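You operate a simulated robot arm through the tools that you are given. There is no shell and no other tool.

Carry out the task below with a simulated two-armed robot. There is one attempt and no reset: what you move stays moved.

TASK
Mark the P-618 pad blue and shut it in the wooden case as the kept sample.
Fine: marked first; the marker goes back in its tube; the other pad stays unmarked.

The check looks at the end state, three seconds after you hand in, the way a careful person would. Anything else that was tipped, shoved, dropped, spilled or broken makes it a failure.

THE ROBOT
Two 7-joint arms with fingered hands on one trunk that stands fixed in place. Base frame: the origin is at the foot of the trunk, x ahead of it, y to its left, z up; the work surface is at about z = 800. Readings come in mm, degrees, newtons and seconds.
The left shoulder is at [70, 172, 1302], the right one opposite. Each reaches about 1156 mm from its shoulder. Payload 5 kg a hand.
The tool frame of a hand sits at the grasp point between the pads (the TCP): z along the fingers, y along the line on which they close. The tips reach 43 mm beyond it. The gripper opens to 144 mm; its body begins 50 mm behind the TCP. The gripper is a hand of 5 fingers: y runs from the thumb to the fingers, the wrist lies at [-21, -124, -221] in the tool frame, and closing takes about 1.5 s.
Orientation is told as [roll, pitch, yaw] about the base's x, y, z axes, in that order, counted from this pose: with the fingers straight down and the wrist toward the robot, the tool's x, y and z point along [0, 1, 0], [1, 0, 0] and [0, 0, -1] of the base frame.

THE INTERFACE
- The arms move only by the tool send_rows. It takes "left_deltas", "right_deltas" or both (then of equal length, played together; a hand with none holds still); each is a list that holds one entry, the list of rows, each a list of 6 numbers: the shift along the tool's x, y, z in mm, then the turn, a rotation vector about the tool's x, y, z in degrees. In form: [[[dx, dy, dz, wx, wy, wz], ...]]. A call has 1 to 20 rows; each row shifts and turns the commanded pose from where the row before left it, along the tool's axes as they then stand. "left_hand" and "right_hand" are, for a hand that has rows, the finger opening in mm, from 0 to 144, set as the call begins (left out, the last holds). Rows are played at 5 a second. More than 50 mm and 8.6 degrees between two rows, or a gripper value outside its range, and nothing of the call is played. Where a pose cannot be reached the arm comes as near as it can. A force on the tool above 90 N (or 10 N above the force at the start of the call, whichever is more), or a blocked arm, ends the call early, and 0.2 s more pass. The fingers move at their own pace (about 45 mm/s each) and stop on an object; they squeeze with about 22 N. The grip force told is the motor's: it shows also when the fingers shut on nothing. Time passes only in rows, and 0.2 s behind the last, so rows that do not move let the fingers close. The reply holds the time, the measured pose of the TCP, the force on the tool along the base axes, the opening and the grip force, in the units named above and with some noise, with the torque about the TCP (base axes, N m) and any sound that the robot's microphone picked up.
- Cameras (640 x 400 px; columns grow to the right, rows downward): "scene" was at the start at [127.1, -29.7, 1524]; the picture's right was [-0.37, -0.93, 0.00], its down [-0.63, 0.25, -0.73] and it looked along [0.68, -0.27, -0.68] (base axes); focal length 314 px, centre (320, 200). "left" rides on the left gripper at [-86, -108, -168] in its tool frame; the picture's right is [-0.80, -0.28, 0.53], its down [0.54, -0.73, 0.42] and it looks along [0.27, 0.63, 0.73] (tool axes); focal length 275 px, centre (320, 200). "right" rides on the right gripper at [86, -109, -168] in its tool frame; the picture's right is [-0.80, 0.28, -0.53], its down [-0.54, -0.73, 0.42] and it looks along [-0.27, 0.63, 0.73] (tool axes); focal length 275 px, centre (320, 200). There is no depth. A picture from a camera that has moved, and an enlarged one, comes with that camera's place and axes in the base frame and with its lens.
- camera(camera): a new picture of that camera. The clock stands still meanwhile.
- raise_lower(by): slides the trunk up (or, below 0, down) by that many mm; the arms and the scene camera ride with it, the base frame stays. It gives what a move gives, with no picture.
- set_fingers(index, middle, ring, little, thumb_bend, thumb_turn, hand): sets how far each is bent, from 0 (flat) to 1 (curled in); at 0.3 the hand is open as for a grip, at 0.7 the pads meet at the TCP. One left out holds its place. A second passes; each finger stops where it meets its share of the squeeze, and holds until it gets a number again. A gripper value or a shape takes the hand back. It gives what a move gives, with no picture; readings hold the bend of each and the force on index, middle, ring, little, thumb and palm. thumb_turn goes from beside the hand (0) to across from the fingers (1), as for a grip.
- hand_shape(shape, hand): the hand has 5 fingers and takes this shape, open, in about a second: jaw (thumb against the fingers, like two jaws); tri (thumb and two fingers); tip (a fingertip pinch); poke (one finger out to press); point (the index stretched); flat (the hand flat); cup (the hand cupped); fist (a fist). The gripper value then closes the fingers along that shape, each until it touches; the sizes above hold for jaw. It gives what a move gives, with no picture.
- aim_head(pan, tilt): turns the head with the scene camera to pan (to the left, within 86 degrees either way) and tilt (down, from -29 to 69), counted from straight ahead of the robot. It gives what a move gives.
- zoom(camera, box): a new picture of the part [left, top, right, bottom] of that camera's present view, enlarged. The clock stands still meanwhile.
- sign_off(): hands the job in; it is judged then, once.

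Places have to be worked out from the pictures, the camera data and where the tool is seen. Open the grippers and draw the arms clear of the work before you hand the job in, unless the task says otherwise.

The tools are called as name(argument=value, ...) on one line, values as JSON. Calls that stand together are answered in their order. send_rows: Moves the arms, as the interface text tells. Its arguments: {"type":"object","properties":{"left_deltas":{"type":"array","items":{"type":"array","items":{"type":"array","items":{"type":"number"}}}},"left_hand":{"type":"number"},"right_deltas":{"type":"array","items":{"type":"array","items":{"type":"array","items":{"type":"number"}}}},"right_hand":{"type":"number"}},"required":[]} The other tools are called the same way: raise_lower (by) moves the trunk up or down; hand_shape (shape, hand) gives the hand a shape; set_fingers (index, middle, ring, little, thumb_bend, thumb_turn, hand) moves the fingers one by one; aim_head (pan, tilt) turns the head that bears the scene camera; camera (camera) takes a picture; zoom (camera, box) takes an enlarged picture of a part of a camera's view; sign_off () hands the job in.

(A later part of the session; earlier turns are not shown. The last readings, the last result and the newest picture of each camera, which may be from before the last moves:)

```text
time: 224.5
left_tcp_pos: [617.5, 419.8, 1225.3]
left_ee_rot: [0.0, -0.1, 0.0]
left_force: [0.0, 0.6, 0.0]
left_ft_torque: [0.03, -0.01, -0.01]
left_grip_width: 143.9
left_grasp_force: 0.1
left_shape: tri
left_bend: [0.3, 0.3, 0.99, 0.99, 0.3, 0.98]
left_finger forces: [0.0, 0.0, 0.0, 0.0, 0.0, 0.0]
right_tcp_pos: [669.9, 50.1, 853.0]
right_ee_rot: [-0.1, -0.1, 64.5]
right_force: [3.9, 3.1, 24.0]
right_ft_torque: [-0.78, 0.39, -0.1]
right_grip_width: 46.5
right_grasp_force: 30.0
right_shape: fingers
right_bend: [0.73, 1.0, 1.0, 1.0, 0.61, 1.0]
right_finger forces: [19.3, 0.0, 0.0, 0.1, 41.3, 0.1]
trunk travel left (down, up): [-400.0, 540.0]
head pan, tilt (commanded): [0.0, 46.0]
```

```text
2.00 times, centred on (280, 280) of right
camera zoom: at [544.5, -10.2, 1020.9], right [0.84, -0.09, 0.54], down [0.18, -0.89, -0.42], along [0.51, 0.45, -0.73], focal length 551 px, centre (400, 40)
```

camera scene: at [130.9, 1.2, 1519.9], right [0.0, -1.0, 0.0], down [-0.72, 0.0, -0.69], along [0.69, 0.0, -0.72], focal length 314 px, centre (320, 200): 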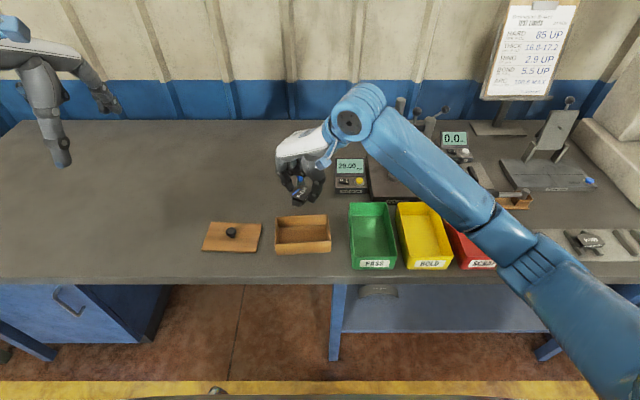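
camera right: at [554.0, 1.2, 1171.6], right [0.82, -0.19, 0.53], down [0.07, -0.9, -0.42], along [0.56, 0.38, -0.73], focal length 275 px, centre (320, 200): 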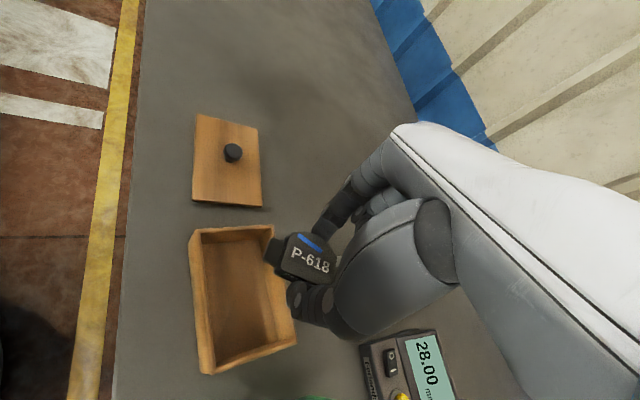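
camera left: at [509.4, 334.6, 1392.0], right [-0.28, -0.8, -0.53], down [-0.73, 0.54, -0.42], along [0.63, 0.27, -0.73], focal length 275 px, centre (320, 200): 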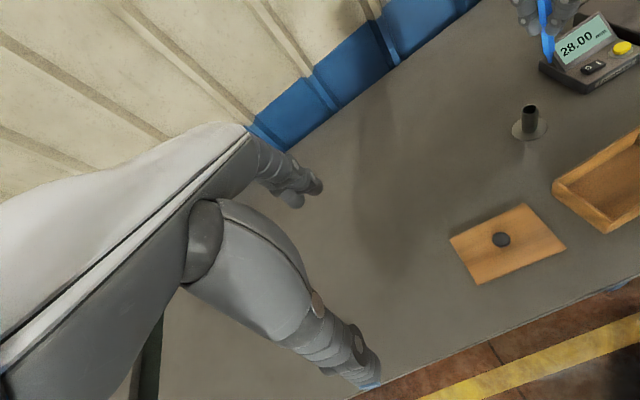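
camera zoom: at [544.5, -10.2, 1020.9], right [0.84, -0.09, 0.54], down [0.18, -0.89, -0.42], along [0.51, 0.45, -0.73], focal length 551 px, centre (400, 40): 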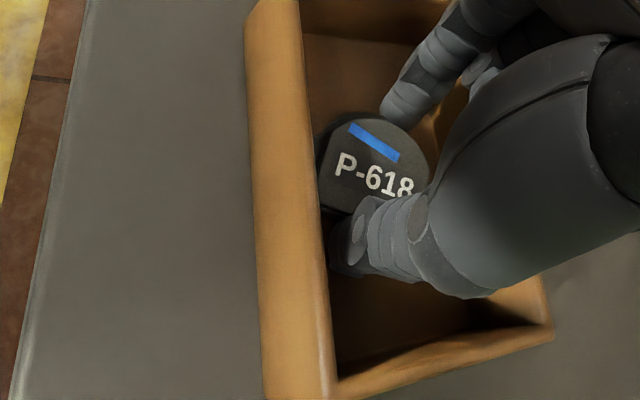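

Opening the thumb straightened it against the case floor (24 N upward on the hand). I raise the hand 8 mm right away to relieve it.

send_rows(right_deltas=[[[0, 0, -4, 0, 0, 0], [0, 0, -4, 0, 0, 0], [0, 0, 0, 0, 0, 0]]])

zoom(camera="left", box=[550, 110, 640, 230])

zoom(camera="right", box=[180, 180, 380, 380])

zoom(camera="scene", box=[265, 190, 345, 260])

```text
time: 225.3
left_tcp_pos: [617.7, 420.4, 1224.5]
left_ee_rot: [0.0, -0.1, 0.0]
left_force: [-0.7, 1.0, 0.3]
left_ft_torque: [0.0, 0.01, 0.01]
left_grip_width: 143.8
left_grasp_force: 0.1
left_shape: tri
left_bend: [0.3, 0.3, 0.99, 0.99, 0.3, 0.98]
left_finger forces: [0.0, 0.0, 0.0, 0.1, 0.0, 0.0]
right_tcp_pos: [669.8, 50.5, 857.8]
right_ee_rot: [0.1, 0.1, 64.5]
right_force: [-0.3, 0.1, -0.5]
right_ft_torque: [0.0, 0.02, -0.01]
right_grip_width: 47.1
right_grasp_force: 16.0
right_shape: fingers
right_bend: [0.73, 1.0, 1.0, 1.0, 0.6, 1.0]
right_finger forces: [16.1, 0.1, 0.1, 0.0, 16.4, 0.0]
trunk travel left (down, up): [-400.0, 540.0]
head pan, tilt (commanded): [0.0, 46.0]
```

```text
3.33 times, centred on (595, 170) of left
camera zoom: at [509.2, 334.6, 1391.8], right [-0.28, -0.8, -0.53], down [-0.73, 0.54, -0.42], along [0.63, 0.27, -0.73], focal length 918 px, centre (-597, 300)
```

zoom: 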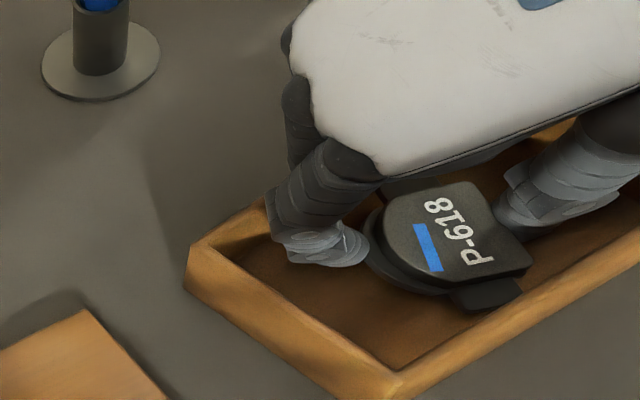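

```text
2.00 times, centred on (280, 280) of right
camera zoom: at [545.1, -10.4, 1026.7], right [0.84, -0.09, 0.53], down [0.18, -0.89, -0.42], along [0.51, 0.45, -0.73], focal length 551 px, centre (400, 40)
```

zoom: 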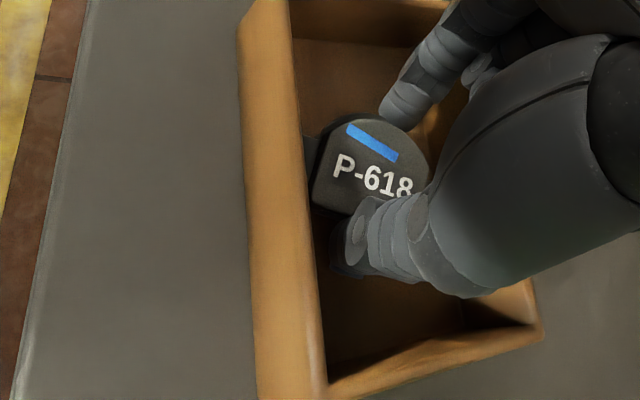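

```text
5.71 times, centred on (305, 225) of scene
camera zoom: at [130.6, 1.4, 1519.8], right [0.0, -1.0, 0.0], down [-0.72, 0.0, -0.69], along [0.69, 0.0, -0.72], focal length 1793 px, centre (406, 57)
```

zoom: 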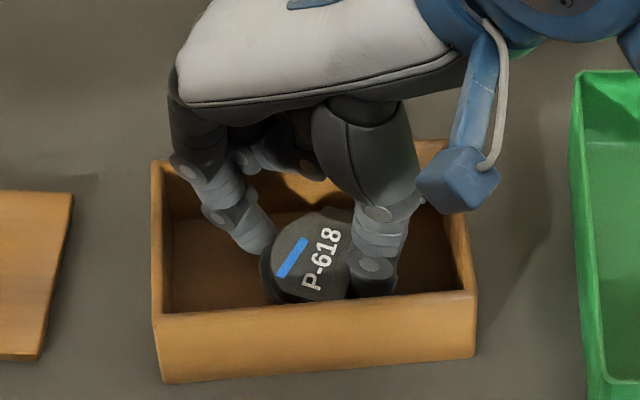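

The thumb still holds the pad (16 N) in its straighter posture, and the case slid about a millimetre. I lower 4 mm again and then release with the normal gripper opening, which keeps the tips at the same depth.

send_rows(right_deltas=[[[0, 0, 2, 0, 0, 0], [0, 0, 2, 0, 0, 0], [0, 0, 0, 0, 0, 0]]])

```text
time: 226.1
left_tcp_pos: [618.0, 420.4, 1224.3]
left_ee_rot: [0.0, 0.1, 0.0]
left_force: [-0.3, -0.6, 0.1]
left_ft_torque: [0.0, 0.03, -0.01]
left_grip_width: 144.3
left_grasp_force: 0.0
left_shape: tri
left_bend: [0.3, 0.3, 0.99, 0.99, 0.3, 0.98]
left_finger forces: [0.0, 0.0, 0.0, 0.2, 0.0, 0.0]
right_tcp_pos: [669.6, 49.8, 853.5]
right_ee_rot: [0.1, 0.0, 64.5]
right_force: [0.9, 0.4, -0.6]
right_ft_torque: [0.04, 0.0, -0.02]
right_grip_width: 47.0
right_grasp_force: 16.4
right_shape: fingers
right_bend: [0.73, 1.0, 1.0, 1.0, 0.6, 1.0]
right_finger forces: [16.2, 0.0, 0.0, 0.1, 16.4, 0.0]
trunk travel left (down, up): [-400.0, 540.0]
head pan, tilt (commanded): [0.0, 46.0]
```

No contact at 853.5. I now give the gripper an opening of 60 mm to release the pad.

send_rows(right_deltas=[[[0, 0, 0, 0, 0, 0], [0, 0, 0, 0, 0, 0], [0, 0, 0, 0, 0, 0], [0, 0, 0, 0, 0, 0]]], right_hand=58)

zoom(camera="left", box=[550, 110, 640, 230])

zoom(camera="right", box=[180, 180, 380, 380])

zoom(camera="scene", box=[265, 190, 345, 260])

```text
time: 227.1
left_tcp_pos: [616.8, 420.0, 1225.4]
left_ee_rot: [0.0, 0.0, 0.0]
left_force: [0.1, 0.2, 0.1]
left_ft_torque: [-0.02, 0.0, 0.01]
left_grip_width: 144.1
left_grasp_force: 0.1
left_shape: tri
left_bend: [0.3, 0.3, 0.99, 0.99, 0.3, 0.98]
left_finger forces: [0.0, 0.1, 0.0, 0.0, 0.1, 0.0]
right_tcp_pos: [670.4, 49.2, 854.7]
right_ee_rot: [0.0, 0.0, 64.6]
right_force: [-0.3, -0.5, 0.6]
right_ft_torque: [0.02, 0.02, 0.01]
right_grip_width: 57.6
right_grasp_force: 0.1
right_shape: tip
right_bend: [0.73, 0.98, 0.99, 0.99, 0.73, 1.0]
right_finger forces: [0.0, 0.0, 0.1, 0.1, 0.1, 0.0]
trunk travel left (down, up): [-400.0, 540.0]
head pan, tilt (commanded): [0.0, 46.0]
```

```text
3.33 times, centred on (595, 170) of left
camera zoom: at [509.3, 334.6, 1391.9], right [-0.28, -0.8, -0.53], down [-0.73, 0.54, -0.42], along [0.63, 0.27, -0.73], focal length 918 px, centre (-597, 300)
```

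zoom: 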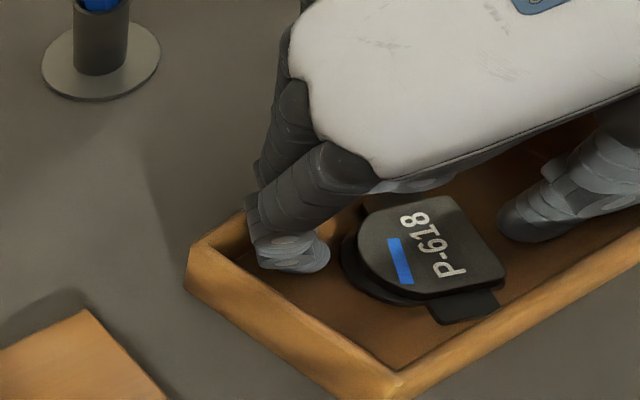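

```text
2.00 times, centred on (280, 280) of right
camera zoom: at [545.7, -10.8, 1023.1], right [0.84, -0.09, 0.53], down [0.18, -0.89, -0.42], along [0.51, 0.45, -0.73], focal length 551 px, centre (400, 40)
```

zoom: 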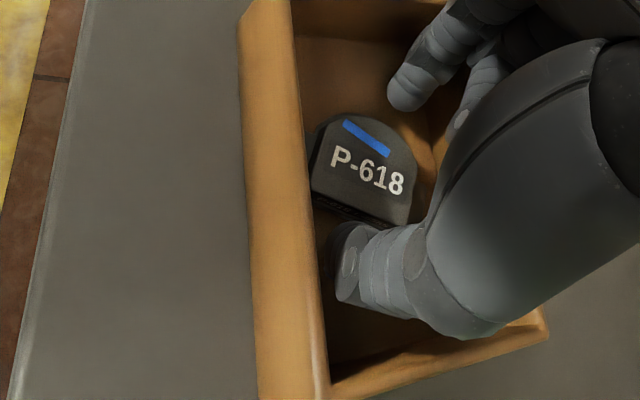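

```text
5.71 times, centred on (305, 225) of scene
camera zoom: at [130.8, 1.4, 1519.9], right [0.0, -1.0, 0.0], down [-0.72, 0.0, -0.69], along [0.69, 0.0, -0.72], focal length 1793 px, centre (406, 57)
```

zoom: 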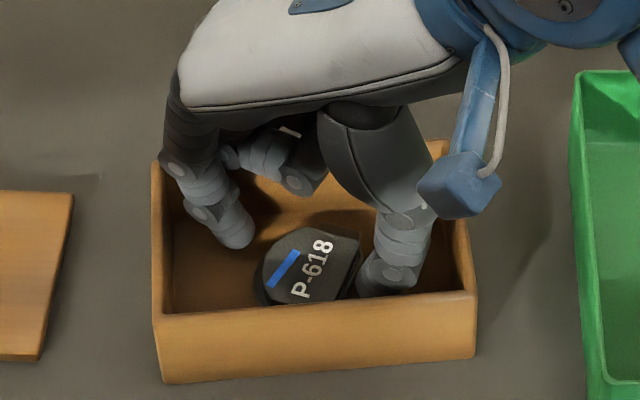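

The pad lies in the case, mark side up. I raise the hand straight up, slowly at first.

send_rows(right_deltas=[[[0, 0, -6, 0, 0, 0], [0, 0, -10, 0, 0, 0], [0, 0, -14, 0, 0, 0], [0, 0, -20, 0, 0, 0], [0, 0, -30, 0, 0, 0], [0, 0, -40, 0, 0, 0], [0, 0, -40, 0, 0, 0], [0, 0, -40, 0, 0, 0], [0, 0, -40, 0, 0, 0], [0, 0, 0, 0, 0, 0]]])

camera(camera="scene")

zoom(camera="scene", box=[265, 190, 345, 260])

camera(camera="left")

```text
time: 229.3
left_tcp_pos: [618.8, 420.6, 1224.1]
left_ee_rot: [0.0, 0.1, 0.0]
left_force: [-0.3, -0.1, -0.5]
left_ft_torque: [-0.04, 0.01, 0.0]
left_grip_width: 143.8
left_grasp_force: 0.1
left_shape: tri
left_bend: [0.3, 0.3, 0.99, 0.99, 0.3, 0.98]
left_finger forces: [0.0, 0.0, 0.0, 0.0, 0.0, 0.1]
right_tcp_pos: [672.9, 52.7, 1097.5]
right_ee_rot: [0.1, -0.1, 64.4]
right_force: [1.4, 0.4, -0.4]
right_ft_torque: [0.01, 0.04, 0.03]
right_grip_width: 57.7
right_grasp_force: 0.1
right_shape: tip
right_bend: [0.73, 0.98, 0.99, 0.99, 0.73, 1.0]
right_finger forces: [0.0, 0.0, 0.0, 0.0, 0.1, 0.0]
trunk travel left (down, up): [-400.0, 540.0]
head pan, tilt (commanded): [0.0, 46.0]
```

```text
taken
camera scene: at [131.1, 1.2, 1519.9], right [0.0, -1.0, 0.0], down [-0.72, 0.0, -0.69], along [0.69, 0.0, -0.72], focal length 314 px, centre (320, 200)
```

scene: 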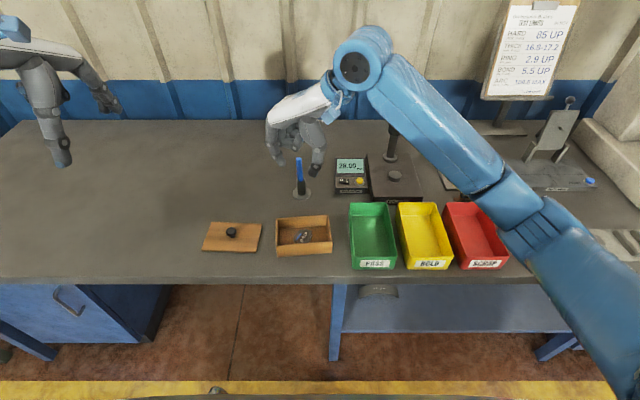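

```text
5.71 times, centred on (305, 225) of scene
camera zoom: at [131.1, 1.2, 1519.9], right [0.0, -1.0, 0.0], down [-0.72, 0.0, -0.69], along [0.69, 0.0, -0.72], focal length 1793 px, centre (406, 57)
```

zoom: 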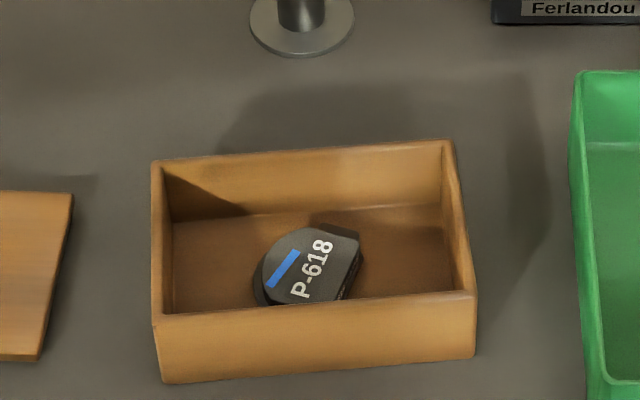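

```text
taken
camera left: at [509.6, 334.4, 1391.8], right [-0.28, -0.8, -0.53], down [-0.73, 0.54, -0.42], along [0.63, 0.27, -0.73], focal length 275 px, centre (320, 200)
```

left: 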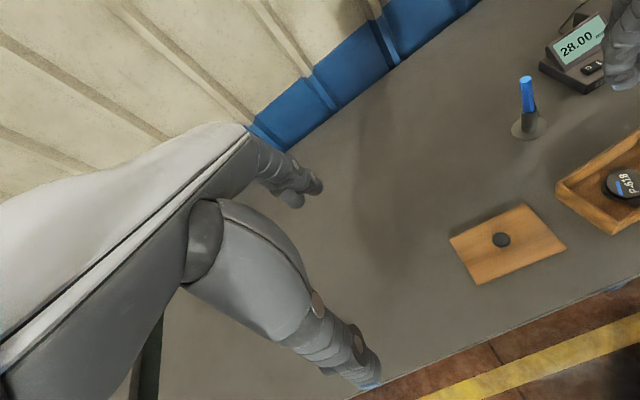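

The marked pad lies flat in the case. I swing the right arm back to the right, out of the way, before the left hand handles the lid.

send_rows(right_deltas=[[[-40.7, -23.7, 0, 0, 0, 4.1], [-40.7, -23.7, 0, 0, 0, 4.1], [-40.7, -23.7, 0, 0, 0, 4.1], [-40.7, -23.7, 0, 0, 0, 4.1], [-40.7, -23.7, 0, 0, 0, 4.1], [-40.7, -23.7, 0, 0, 0, 4.1], [-40.7, -23.7, 0, 0, 0, 4.1], [-40.7, -23.7, 0, 0, 0, 4.1], [-40.7, -23.7, 0, 0, 0, 4.1], [-40.7, -23.7, 0, 0, 0, 4.1], [-40.7, -23.7, 0, 0, 0, 4.1], [-40.7, -23.7, 0, 0, 0, 4.1], [0, 0, 0, 0, 0, 0]]])

aim_head(pan=8, tilt=46)

camera(camera="scene")

zoom(camera="scene", box=[220, 190, 380, 270])

```text
time: 232.1
left_tcp_pos: [618.8, 421.1, 1224.9]
left_ee_rot: [0.0, 0.1, -0.1]
left_force: [1.2, 0.3, -0.4]
left_ft_torque: [-0.06, 0.01, -0.01]
left_grip_width: 143.9
left_grasp_force: 0.1
left_shape: tri
left_bend: [0.3, 0.3, 0.99, 0.99, 0.3, 0.98]
left_finger forces: [0.1, 0.0, 0.0, 0.1, 0.0, 0.1]
right_tcp_pos: [781.2, -486.2, 1096.5]
right_ee_rot: [0.0, 0.1, 15.3]
right_force: [0.2, 0.6, -0.4]
right_ft_torque: [-0.02, 0.0, -0.03]
right_grip_width: 57.9
right_grasp_force: 0.0
right_shape: tip
right_bend: [0.73, 0.98, 0.99, 0.99, 0.73, 1.0]
right_finger forces: [0.0, 0.0, 0.1, 0.1, 0.1, 0.0]
trunk travel left (down, up): [-400.0, 540.0]
head pan, tilt (commanded): [0.0, 46.0]
```

```text
time: 232.8
left_tcp_pos: [617.6, 421.3, 1224.8]
left_ee_rot: [0.0, 0.2, 0.0]
left_force: [0.4, 0.8, -0.1]
left_ft_torque: [0.01, 0.01, -0.03]
left_grip_width: 143.7
left_grasp_force: 0.0
left_shape: tri
left_bend: [0.3, 0.3, 0.99, 0.99, 0.3, 0.98]
left_finger forces: [0.0, 0.0, 0.0, 0.0, 0.1, 0.0]
right_tcp_pos: [780.3, -487.3, 1096.8]
right_ee_rot: [0.1, 0.0, 15.3]
right_force: [-0.3, 0.3, 0.5]
right_ft_torque: [0.0, 0.01, -0.04]
right_grip_width: 57.8
right_grasp_force: 0.2
right_shape: tip
right_bend: [0.73, 0.98, 0.99, 0.99, 0.73, 1.0]
right_finger forces: [0.0, 0.0, 0.1, 0.0, 0.0, 0.1]
trunk travel left (down, up): [-400.0, 540.0]
head pan, tilt (commanded): [8.0, 46.0]
```

```text
taken
camera scene: at [130.0, 12.5, 1519.9], right [0.14, -0.99, 0.0], down [-0.71, -0.1, -0.69], along [0.69, 0.1, -0.72], focal length 314 px, centre (320, 200)
```

scene: 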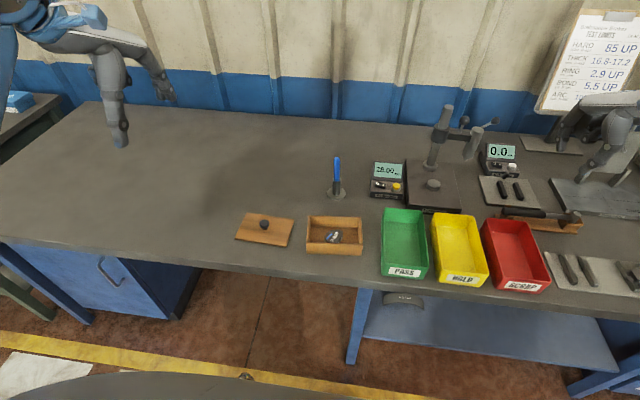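

```text
4.00 times, centred on (300, 230) of scene
camera zoom: at [130.0, 12.5, 1519.9], right [0.14, -0.99, 0.0], down [-0.71, -0.1, -0.69], along [0.69, 0.1, -0.72], focal length 1255 px, centre (400, 80)
```

zoom: 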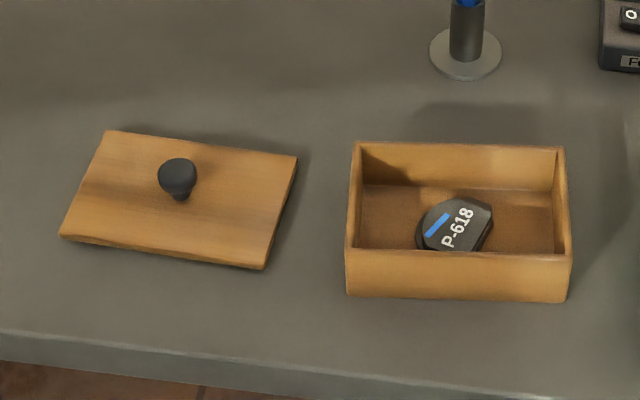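

The case now stands at (663.6, 47.4), yaw ≈5.5° (it slid ~5 mm when the thumb pressed, well inside the table). The lid centre and knob are at (673.5, 248.5), yaw ≈-2°. I bring the left hand (tri, open) above the knob with yaw -25°.

send_rows(left_deltas=[[[-43.3, 13.8, 0, 0, 0, 0], [-43.3, 13.8, 0, 0, 0, 0], [-43.3, 13.8, 0, 0, 0, 0], [-43.3, 13.8, 0, 0, 0, 0], [0, 0, 0, 0, 0, 8], [0, 0, 0, 0, 0, 8], [0, 0, 0, 0, 0, 8], [0, 0, 40, 0, 0, 1], [0, 0, 40, 0, 0, 0], [0, 0, 40, 0, 0, 0], [0, 0, 40, 0, 0, 0], [0, 0, 40, 0, 0, 0], [0, 0, 40, 0, 0, 0], [0, 0, 0, 0, 0, 0]]], left_hand=80)

camera(camera="scene")

camera(camera="left")

```text
time: 235.8
left_tcp_pos: [674.8, 248.5, 988.3]
left_ee_rot: [0.0, -0.1, -25.0]
left_force: [-0.6, 0.4, 0.2]
left_ft_torque: [0.0, 0.01, -0.04]
left_grip_width: 80.4
left_grasp_force: 0.0
left_shape: tri
left_bend: [0.74, 0.42, 0.99, 0.99, 0.67, 1.0]
left_finger forces: [0.0, 0.0, 0.0, 0.0, 0.1, 0.0]
right_tcp_pos: [779.2, -487.0, 1095.9]
right_ee_rot: [-0.1, 0.1, 15.4]
right_force: [-0.3, 0.3, 0.5]
right_ft_torque: [0.01, -0.04, -0.02]
right_grip_width: 57.8
right_grasp_force: 0.0
right_shape: tip
right_bend: [0.73, 0.98, 0.99, 0.99, 0.73, 1.0]
right_finger forces: [0.1, 0.0, 0.1, 0.0, 0.0, 0.0]
trunk travel left (down, up): [-400.0, 540.0]
head pan, tilt (commanded): [8.0, 46.0]
```

```text
taken
camera scene: at [129.8, 12.1, 1520.0], right [0.14, -0.99, 0.0], down [-0.71, -0.1, -0.69], along [0.69, 0.1, -0.72], focal length 314 px, centre (320, 200)
```

scene: 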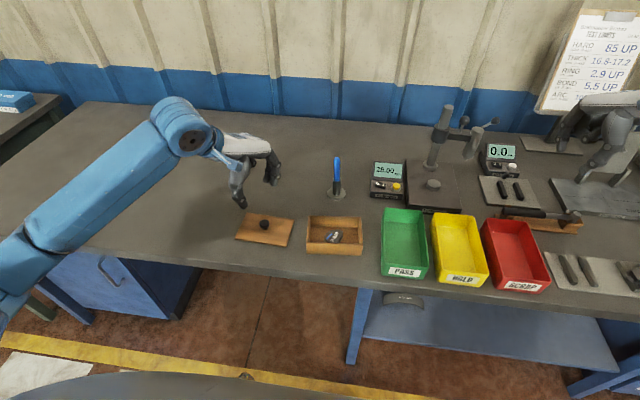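

```text
taken
camera left: at [539.4, 217.1, 1155.3], right [-0.59, -0.6, -0.53], down [-0.43, 0.8, -0.42], along [0.68, -0.02, -0.73], focal length 275 px, centre (320, 200)
```

left: 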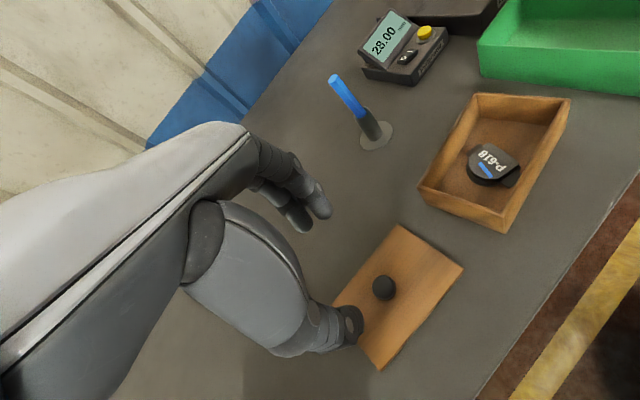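

The knob lies at tool (-1, +1), nearly centred. I fine-adjust and descend to z≈895.

send_rows(left_deltas=[[[-2.5, 0.9, 0, 0, 0, 0], [0, 0, 31, 0, 0, 0], [0, 0, 31, 0, 0, 0], [0, 0, 31, 0, 0, 0], [0, 0, 0, 0, 0, 0], [0, 0, 0, 0, 0, 0]]])

zoom(camera="left", box=[240, 170, 440, 370])

zoom(camera="scene", box=[210, 150, 310, 260])

```text
time: 237.2
left_tcp_pos: [672.5, 244.0, 893.9]
left_ee_rot: [-0.1, 0.1, -25.0]
left_force: [-1.1, 0.5, 0.1]
left_ft_torque: [-0.03, -0.03, 0.01]
left_grip_width: 80.5
left_grasp_force: 0.0
left_shape: tri
left_bend: [0.74, 0.42, 0.99, 0.99, 0.67, 1.0]
left_finger forces: [0.0, 0.0, 0.0, 0.0, 0.1, 0.0]
right_tcp_pos: [781.0, -487.0, 1094.9]
right_ee_rot: [0.0, 0.1, 15.4]
right_force: [-0.3, 0.5, 0.0]
right_ft_torque: [0.01, -0.02, 0.0]
right_grip_width: 57.7
right_grasp_force: 0.0
right_shape: tip
right_bend: [0.73, 0.98, 0.99, 0.99, 0.73, 1.0]
right_finger forces: [0.1, 0.1, 0.0, 0.0, 0.0, 0.0]
trunk travel left (down, up): [-400.0, 540.0]
head pan, tilt (commanded): [8.0, 46.0]
```

```text
2.00 times, centred on (340, 270) of left
camera zoom: at [538.1, 212.3, 1060.1], right [-0.59, -0.6, -0.53], down [-0.43, 0.8, -0.42], along [0.68, -0.02, -0.73], focal length 551 px, centre (280, 60)
```

zoom: 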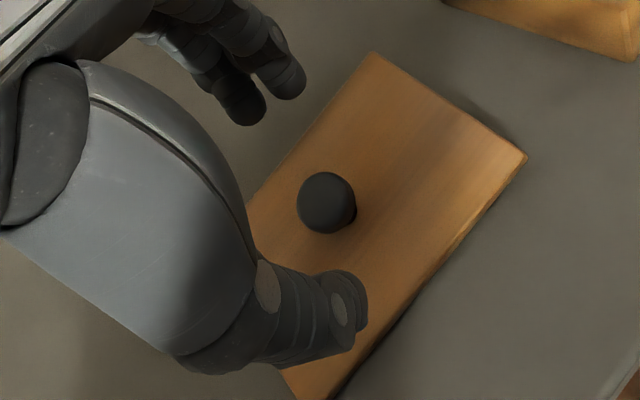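

```text
3.64 times, centred on (260, 205) of scene
camera zoom: at [130.1, 12.3, 1519.9], right [0.14, -0.99, 0.0], down [-0.71, -0.1, -0.69], along [0.69, 0.1, -0.72], focal length 1141 px, centre (538, 182)
```

zoom: 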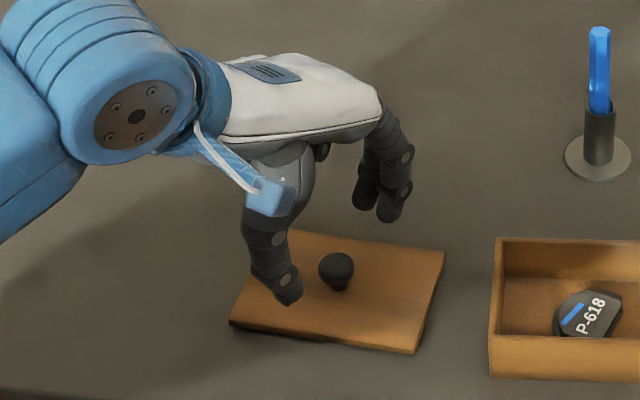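

The knob is now at tool (3, 0). I shift +1.5 mm and descend to z≈859 (tips ≈ 816, lid top ≈ 808).

send_rows(left_deltas=[[[1.5, 0.2, 0, 0, 0, 0], [0, 0, 12, 0, 0, 0], [0, 0, 12, 0, 0, 0], [0, 0, 10, 0, 0, 0], [0, 0, 0, 0, 0, 0], [0, 0, 0, 0, 0, 0]]])

zoom(camera="left", box=[240, 170, 440, 370])

zoom(camera="scene", box=[220, 170, 300, 260])

```text
time: 238.6
left_tcp_pos: [674.0, 245.5, 857.6]
left_ee_rot: [0.0, -0.1, -25.0]
left_force: [-0.2, -0.6, -0.4]
left_ft_torque: [-0.01, 0.04, -0.02]
left_grip_width: 80.5
left_grasp_force: 0.1
left_shape: tri
left_bend: [0.74, 0.42, 0.99, 0.99, 0.67, 1.0]
left_finger forces: [0.0, 0.0, 0.0, 0.0, 0.0, 0.0]
right_tcp_pos: [779.5, -487.3, 1095.7]
right_ee_rot: [0.1, 0.0, 15.3]
right_force: [-1.1, -0.1, -0.3]
right_ft_torque: [-0.02, -0.01, 0.0]
right_grip_width: 57.8
right_grasp_force: 0.0
right_shape: tip
right_bend: [0.73, 0.98, 0.99, 0.99, 0.73, 1.0]
right_finger forces: [0.0, 0.0, 0.1, 0.0, 0.0, 0.0]
trunk travel left (down, up): [-400.0, 540.0]
head pan, tilt (commanded): [8.0, 46.0]
```

```text
2.00 times, centred on (340, 270) of left
camera zoom: at [538.9, 213.9, 1024.1], right [-0.59, -0.6, -0.53], down [-0.43, 0.8, -0.42], along [0.68, -0.02, -0.73], focal length 551 px, centre (280, 60)
```

zoom: 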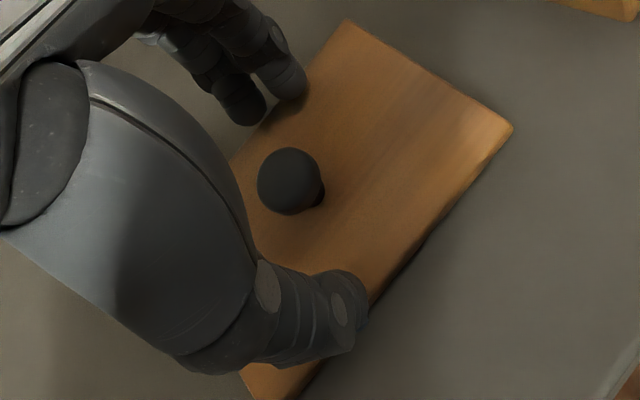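

```text
4.44 times, centred on (260, 215) of scene
camera zoom: at [130.0, 12.3, 1519.9], right [0.14, -0.99, 0.0], down [-0.71, -0.1, -0.69], along [0.69, 0.1, -0.72], focal length 1395 px, centre (587, 133)
```

zoom: 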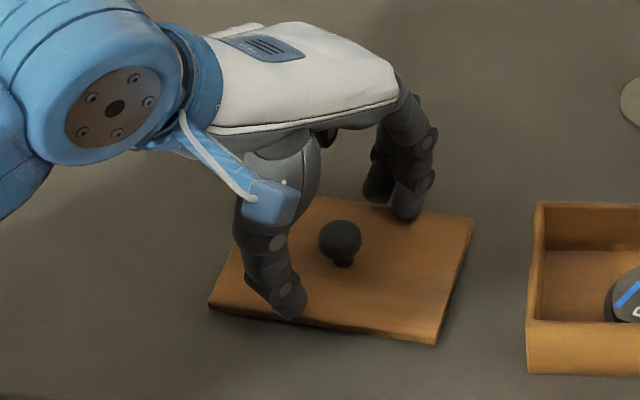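

The knob is centred between thumb and fingers at the right height. I close on it in two steps.

send_rows(left_deltas=[[[0.8, 0.6, 0, 0, 0, 0], [0, 0, 0, 0, 0, 0], [0, 0, 0, 0, 0, 0], [0, 0, 0, 0, 0, 0], [0, 0, 0, 0, 0, 0]]], left_hand=36)

zoom(camera="left", box=[240, 170, 440, 370])

zoom(camera="scene", box=[220, 170, 300, 260])

```text
time: 239.8
left_tcp_pos: [674.2, 246.1, 857.5]
left_ee_rot: [0.0, -0.1, -25.0]
left_force: [-0.1, -0.5, -0.2]
left_ft_torque: [0.05, -0.01, 0.0]
left_grip_width: 36.2
left_grasp_force: 0.1
left_shape: tri
left_bend: [0.74, 0.56, 0.99, 0.99, 0.74, 1.0]
left_finger forces: [0.1, 0.0, 0.0, 0.0, 0.0, 0.0]
right_tcp_pos: [779.8, -488.2, 1096.4]
right_ee_rot: [0.1, 0.1, 15.3]
right_force: [0.4, 0.4, 0.5]
right_ft_torque: [0.04, 0.04, -0.01]
right_grip_width: 57.9
right_grasp_force: 0.1
right_shape: tip
right_bend: [0.73, 0.98, 0.99, 0.99, 0.73, 1.0]
right_finger forces: [0.1, 0.0, 0.0, 0.0, 0.0, 0.0]
trunk travel left (down, up): [-400.0, 540.0]
head pan, tilt (commanded): [8.0, 46.0]
```

```text
2.00 times, centred on (340, 270) of left
camera zoom: at [539.4, 214.0, 1024.1], right [-0.59, -0.6, -0.53], down [-0.43, 0.8, -0.42], along [0.68, -0.02, -0.73], focal length 551 px, centre (280, 60)
```

zoom: 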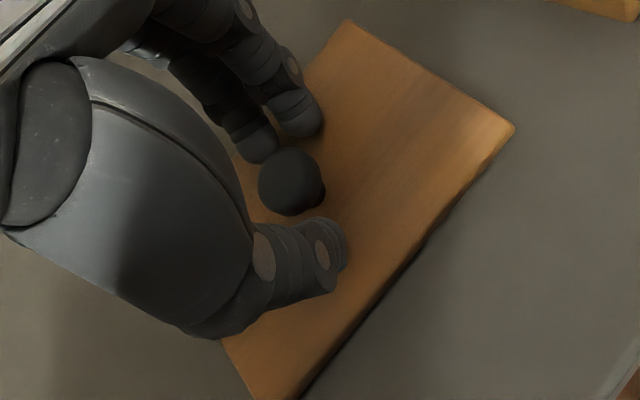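

```text
4.44 times, centred on (260, 215) of scene
camera zoom: at [130.0, 12.3, 1519.9], right [0.14, -0.99, 0.0], down [-0.71, -0.1, -0.69], along [0.69, 0.1, -0.72], focal length 1395 px, centre (587, 133)
```

zoom: 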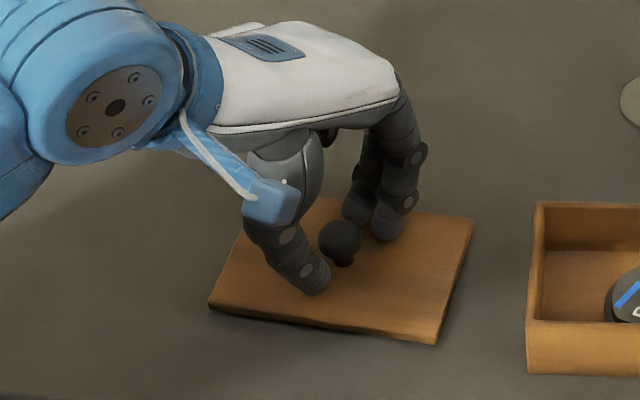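

The knob is between the three fingertips. I close fully to grip.

send_rows(left_deltas=[[[0, 0, 0, 0, 0, 0], [0, 0, 0, 0, 0, 0], [0, 0, 0, 0, 0, 0], [0, 0, 0, 0, 0, 0], [0, 0, 0, 0, 0, 0], [0, 0, 0, 0, 0, 0], [0, 0, 0, 0, 0, 0]]], left_hand=0)

zoom(camera="left", box=[240, 170, 440, 370])

zoom(camera="scene", box=[220, 170, 300, 260])

```text
time: 241.4
left_tcp_pos: [674.5, 245.8, 856.9]
left_ee_rot: [0.0, 0.1, -24.9]
left_force: [0.3, 0.0, 0.9]
left_ft_torque: [-0.03, 0.04, 0.01]
left_grip_width: 16.0
left_grasp_force: 21.6
left_shape: tri
left_bend: [0.72, 0.64, 1.0, 1.0, 0.74, 1.0]
left_finger forces: [12.3, 7.4, 0.0, 0.0, 21.1, 0.0]
right_tcp_pos: [779.1, -487.7, 1096.0]
right_ee_rot: [-0.1, 0.0, 15.3]
right_force: [1.2, 0.1, 0.3]
right_ft_torque: [-0.03, 0.03, -0.03]
right_grip_width: 57.9
right_grasp_force: 0.1
right_shape: tip
right_bend: [0.73, 0.98, 0.99, 0.99, 0.73, 1.0]
right_finger forces: [0.1, 0.0, 0.0, 0.1, 0.0, 0.0]
trunk travel left (down, up): [-400.0, 540.0]
head pan, tilt (commanded): [8.0, 46.0]
```

```text
2.00 times, centred on (340, 270) of left
camera zoom: at [539.4, 214.0, 1024.1], right [-0.59, -0.6, -0.53], down [-0.43, 0.8, -0.42], along [0.68, -0.02, -0.73], focal length 551 px, centre (280, 60)
```

zoom: 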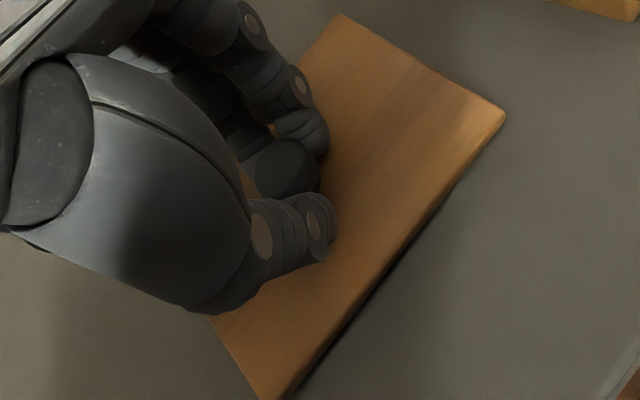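

```text
4.44 times, centred on (260, 215) of scene
camera zoom: at [130.0, 12.3, 1519.9], right [0.14, -0.99, 0.0], down [-0.71, -0.1, -0.69], along [0.69, 0.1, -0.72], focal length 1395 px, centre (587, 133)
```

zoom: 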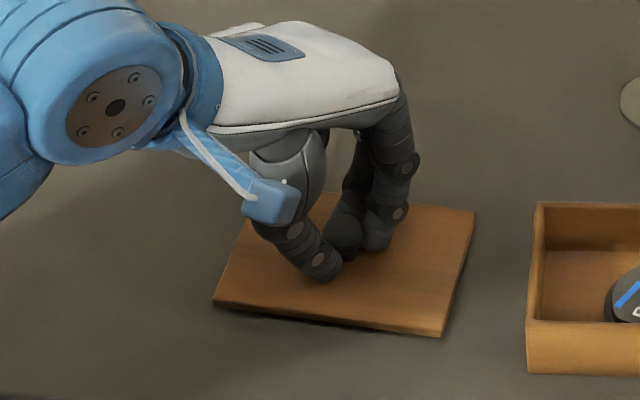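

The knob is gripped (thumb 21 N, index 12 N, middle 7 N). I lift slowly and check that the lid stays level.

send_rows(left_deltas=[[[0, 0, -4, 0, 0, 0], [0, 0, -6, 0, 0, 0], [0, 0, -10, 0, 0, 0], [0, 0, -15, 0, 0, 0], [0, 0, -15, 0, 0, 0], [0, 0, 0, 0, 0, 0]]])

zoom(camera="scene", box=[210, 140, 310, 260])

camera(camera="left")

```text
time: 242.8
left_tcp_pos: [676.1, 246.8, 908.0]
left_ee_rot: [0.0, 0.2, -25.1]
left_force: [-0.1, 0.1, -0.6]
left_ft_torque: [0.02, 0.03, 0.02]
left_grip_width: 16.1
left_grasp_force: 21.8
left_shape: tri
left_bend: [0.72, 0.64, 1.0, 1.0, 0.74, 1.0]
left_finger forces: [13.1, 8.0, 0.0, 0.0, 20.4, 0.0]
right_tcp_pos: [779.8, -488.2, 1096.3]
right_ee_rot: [0.1, 0.0, 15.3]
right_force: [-0.5, 0.5, -0.7]
right_ft_torque: [-0.03, -0.02, -0.01]
right_grip_width: 58.0
right_grasp_force: 0.0
right_shape: tip
right_bend: [0.73, 0.98, 0.99, 0.99, 0.73, 1.0]
right_finger forces: [0.1, 0.0, 0.1, 0.0, 0.0, 0.1]
trunk travel left (down, up): [-400.0, 540.0]
head pan, tilt (commanded): [8.0, 46.0]
```

```text
3.33 times, centred on (260, 200) of scene
camera zoom: at [130.1, 12.5, 1519.9], right [0.14, -0.99, 0.0], down [-0.71, -0.1, -0.69], along [0.69, 0.1, -0.72], focal length 1046 px, centre (520, 200)
```

zoom: 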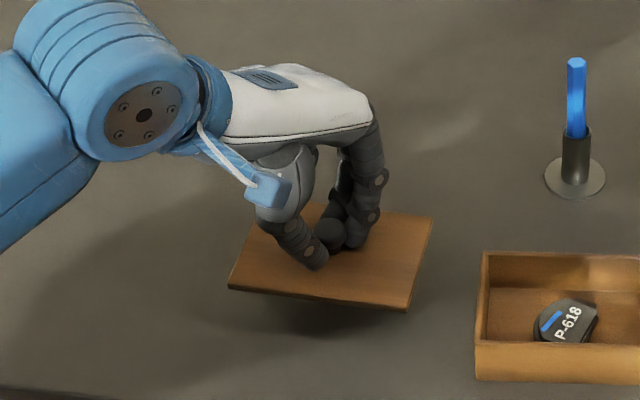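

```text
taken
camera left: at [541.5, 214.8, 1075.5], right [-0.59, -0.6, -0.53], down [-0.43, 0.8, -0.42], along [0.68, -0.02, -0.73], focal length 275 px, centre (320, 200)
```

left: 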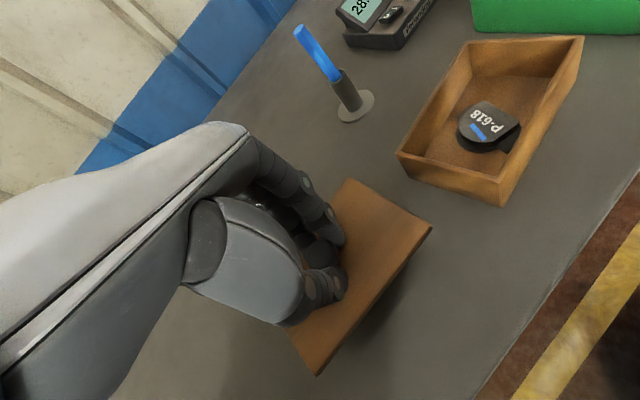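

The lid hangs level. I raise it another 40 mm, carry it over the case and turn it about +5.6° to match the case.

send_rows(left_deltas=[[[0, 0, -20, 0, 0, 0], [0, 0, -20, 0, 0, 0], [-18.9, 7.2, 0, 0, 0, 0], [-18.9, 7.2, 0, 0, 0, 0], [-18.9, 7.2, 0, 0, 0, 0], [-18.9, 7.2, 0, 0, 0, 0], [-18.9, 7.2, 0, 0, 0, 0], [-18.9, 7.2, 0, 0, 0, 0], [-18.9, 7.2, 0, 0, 0, 0], [-18.9, 7.2, 0, 0, 0, 0], [-18.9, 7.2, 0, 0, 0, 0], [-18.9, 7.2, 0, 0, 0, 0], [0, 0, 0, 0, 0, -2.8], [0, 0, 0, 0, 0, -2.8], [0, 0, 0, 0, 0, 0], [0, 0, 0, 0, 0, 0]]])

camera(camera="scene")

zoom(camera="scene", box=[270, 140, 390, 270])

camera(camera="left")

```text
time: 246.2
left_tcp_pos: [658.5, 42.5, 947.6]
left_ee_rot: [0.0, 0.0, -19.3]
left_force: [-0.2, -0.4, -0.4]
left_ft_torque: [0.02, -0.02, -0.01]
left_grip_width: 15.6
left_grasp_force: 21.8
left_shape: tri
left_bend: [0.72, 0.65, 1.0, 1.0, 0.74, 1.0]
left_finger forces: [17.2, 7.7, 0.0, 0.1, 21.5, 0.0]
right_tcp_pos: [777.9, -488.5, 1096.0]
right_ee_rot: [0.0, 0.0, 15.3]
right_force: [0.8, 0.1, 0.6]
right_ft_torque: [0.01, -0.05, 0.05]
right_grip_width: 57.7
right_grasp_force: 0.1
right_shape: tip
right_bend: [0.73, 0.98, 0.99, 0.99, 0.73, 1.0]
right_finger forces: [0.0, 0.1, 0.0, 0.1, 0.0, 0.1]
trunk travel left (down, up): [-400.0, 540.0]
head pan, tilt (commanded): [8.0, 46.0]
```

```text
taken
camera scene: at [130.0, 12.4, 1519.9], right [0.14, -0.99, 0.0], down [-0.71, -0.1, -0.69], along [0.69, 0.1, -0.72], focal length 314 px, centre (320, 200)
```

scene: 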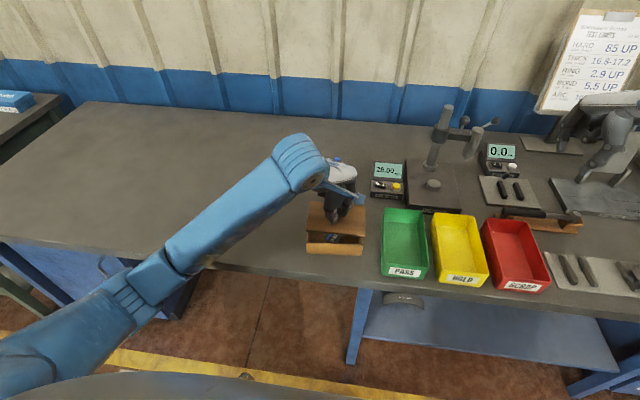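

```text
3.08 times, centred on (330, 205) of scene
camera zoom: at [130.0, 12.4, 1519.9], right [0.14, -0.99, 0.0], down [-0.71, -0.1, -0.69], along [0.69, 0.1, -0.72], focal length 966 px, centre (289, 185)
```

zoom: 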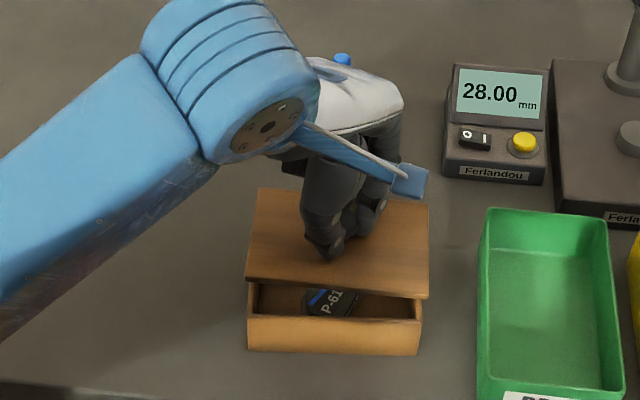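

```text
taken
camera left: at [528.6, -1.8, 1114.6], right [-0.53, -0.66, -0.53], down [-0.51, 0.75, -0.42], along [0.68, 0.04, -0.73], focal length 275 px, centre (320, 200)
```

left: 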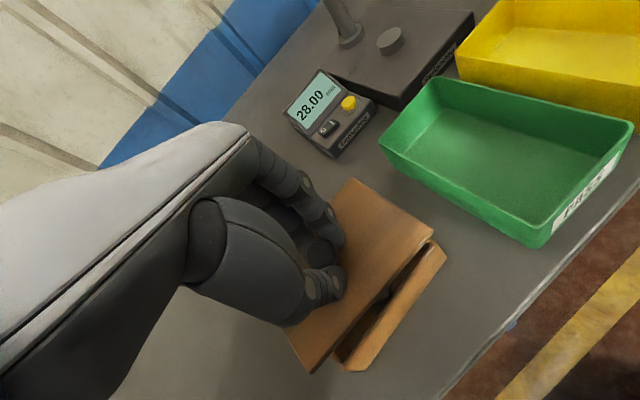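

The lid has tipped a little in the fingers: its near edge hangs lower than the far edge. I zoom in on both cameras to measure the tilt before correcting.

zoom(camera="scene", box=[295, 190, 375, 260])

zoom(camera="left", box=[270, 160, 460, 390])

```text
5.71 times, centred on (335, 225) of scene
camera zoom: at [130.0, 12.4, 1519.9], right [0.14, -0.99, 0.0], down [-0.71, -0.1, -0.69], along [0.69, 0.1, -0.72], focal length 1793 px, centre (234, 57)
```

zoom: 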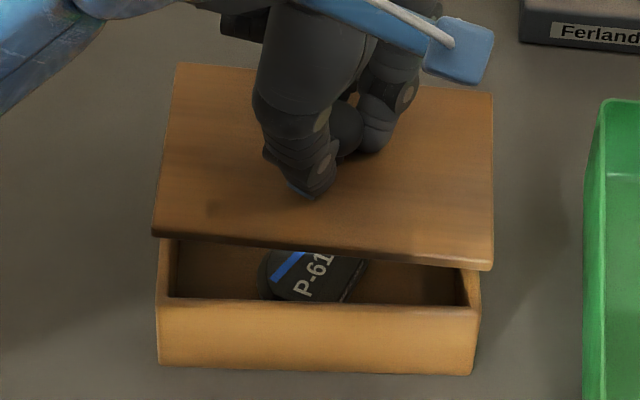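

```text
1.74 times, centred on (365, 275) of left
camera zoom: at [528.6, -1.8, 1114.6], right [-0.53, -0.66, -0.53], down [-0.51, 0.75, -0.42], along [0.68, 0.04, -0.73], focal length 479 px, centre (242, 70)
```

zoom: 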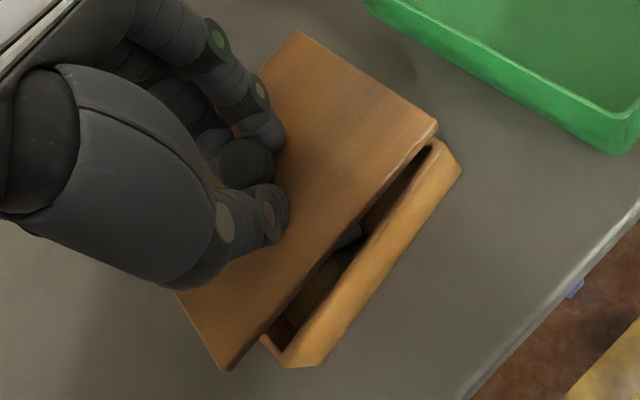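

Triangulated, the lid is level to about 2° with its corners at z≈898-902; it needs +4.5° of turn and a (-1, +2) mm shift to match the case (yaw 6°, centre (664, 47)). I apply that and lower 28 mm.

send_rows(left_deltas=[[[0, 0, 0, 0, 0, -4.5], [1.5, -1.4, 0, 0, 0, 0], [0, 0, 10, 0, 0, 0], [0, 0, 10, 0, 0, 0], [0, 0, 8, 0, 0, 0], [0, 0, 0, 0, 0, 0], [0, 0, 0, 0, 0, 0]]])

zoom(camera="scene", box=[295, 190, 375, 260])

zoom(camera="left", box=[270, 160, 460, 390])

camera(camera="right")

```text
time: 247.8
left_tcp_pos: [658.1, 45.8, 919.9]
left_ee_rot: [0.1, -0.1, -14.8]
left_force: [0.3, 1.0, -0.9]
left_ft_torque: [0.0, 0.0, -0.01]
left_grip_width: 15.7
left_grasp_force: 22.2
left_shape: tri
left_bend: [0.72, 0.65, 1.0, 1.0, 0.74, 1.0]
left_finger forces: [17.2, 7.7, 0.1, 0.0, 21.5, 0.0]
right_tcp_pos: [779.7, -488.0, 1095.4]
right_ee_rot: [0.0, 0.0, 15.3]
right_force: [0.2, -0.2, 0.3]
right_ft_torque: [-0.02, -0.02, -0.04]
right_grip_width: 57.8
right_grasp_force: 0.0
right_shape: tip
right_bend: [0.73, 0.98, 0.99, 0.99, 0.73, 1.0]
right_finger forces: [0.0, 0.1, 0.0, 0.0, 0.0, 0.0]
trunk travel left (down, up): [-400.0, 540.0]
head pan, tilt (commanded): [8.0, 46.0]
```

```text
5.71 times, centred on (335, 225) of scene
camera zoom: at [130.1, 12.3, 1519.9], right [0.14, -0.99, 0.0], down [-0.71, -0.1, -0.69], along [0.69, 0.1, -0.72], focal length 1793 px, centre (234, 57)
```

zoom: 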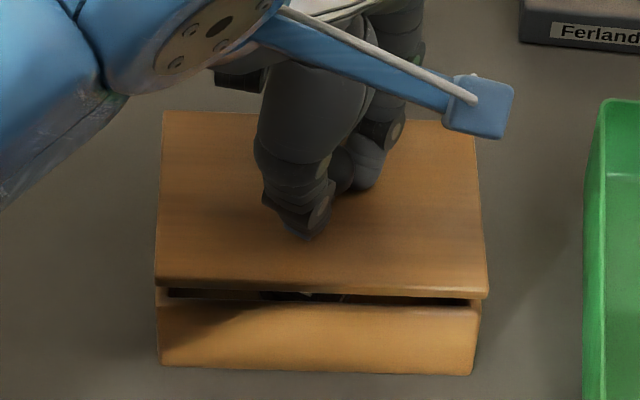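

```text
1.74 times, centred on (365, 275) of left
camera zoom: at [531.3, -9.6, 1087.7], right [-0.48, -0.7, -0.53], down [-0.56, 0.71, -0.42], along [0.67, 0.1, -0.73], focal length 479 px, centre (242, 70)
```

zoom: 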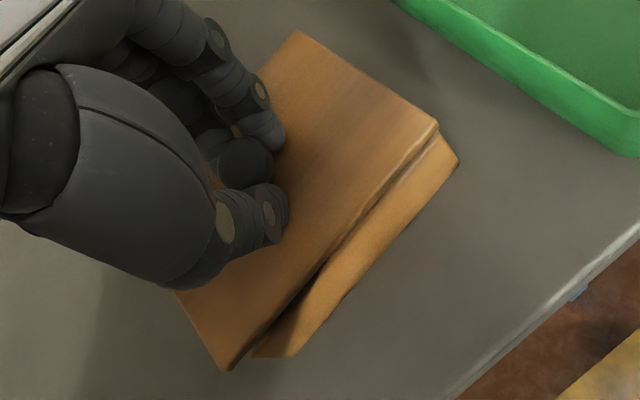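

```text
taken
camera right: at [652.7, -432.4, 1264.6], right [0.48, -0.69, 0.53], down [-0.56, -0.71, -0.42], along [0.67, -0.09, -0.73], focal length 275 px, centre (320, 200)
```

right: 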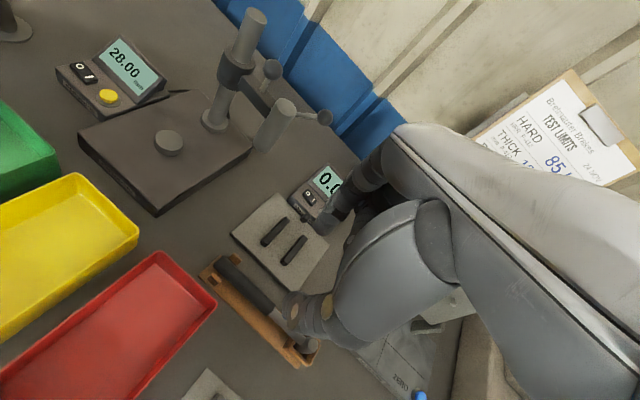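

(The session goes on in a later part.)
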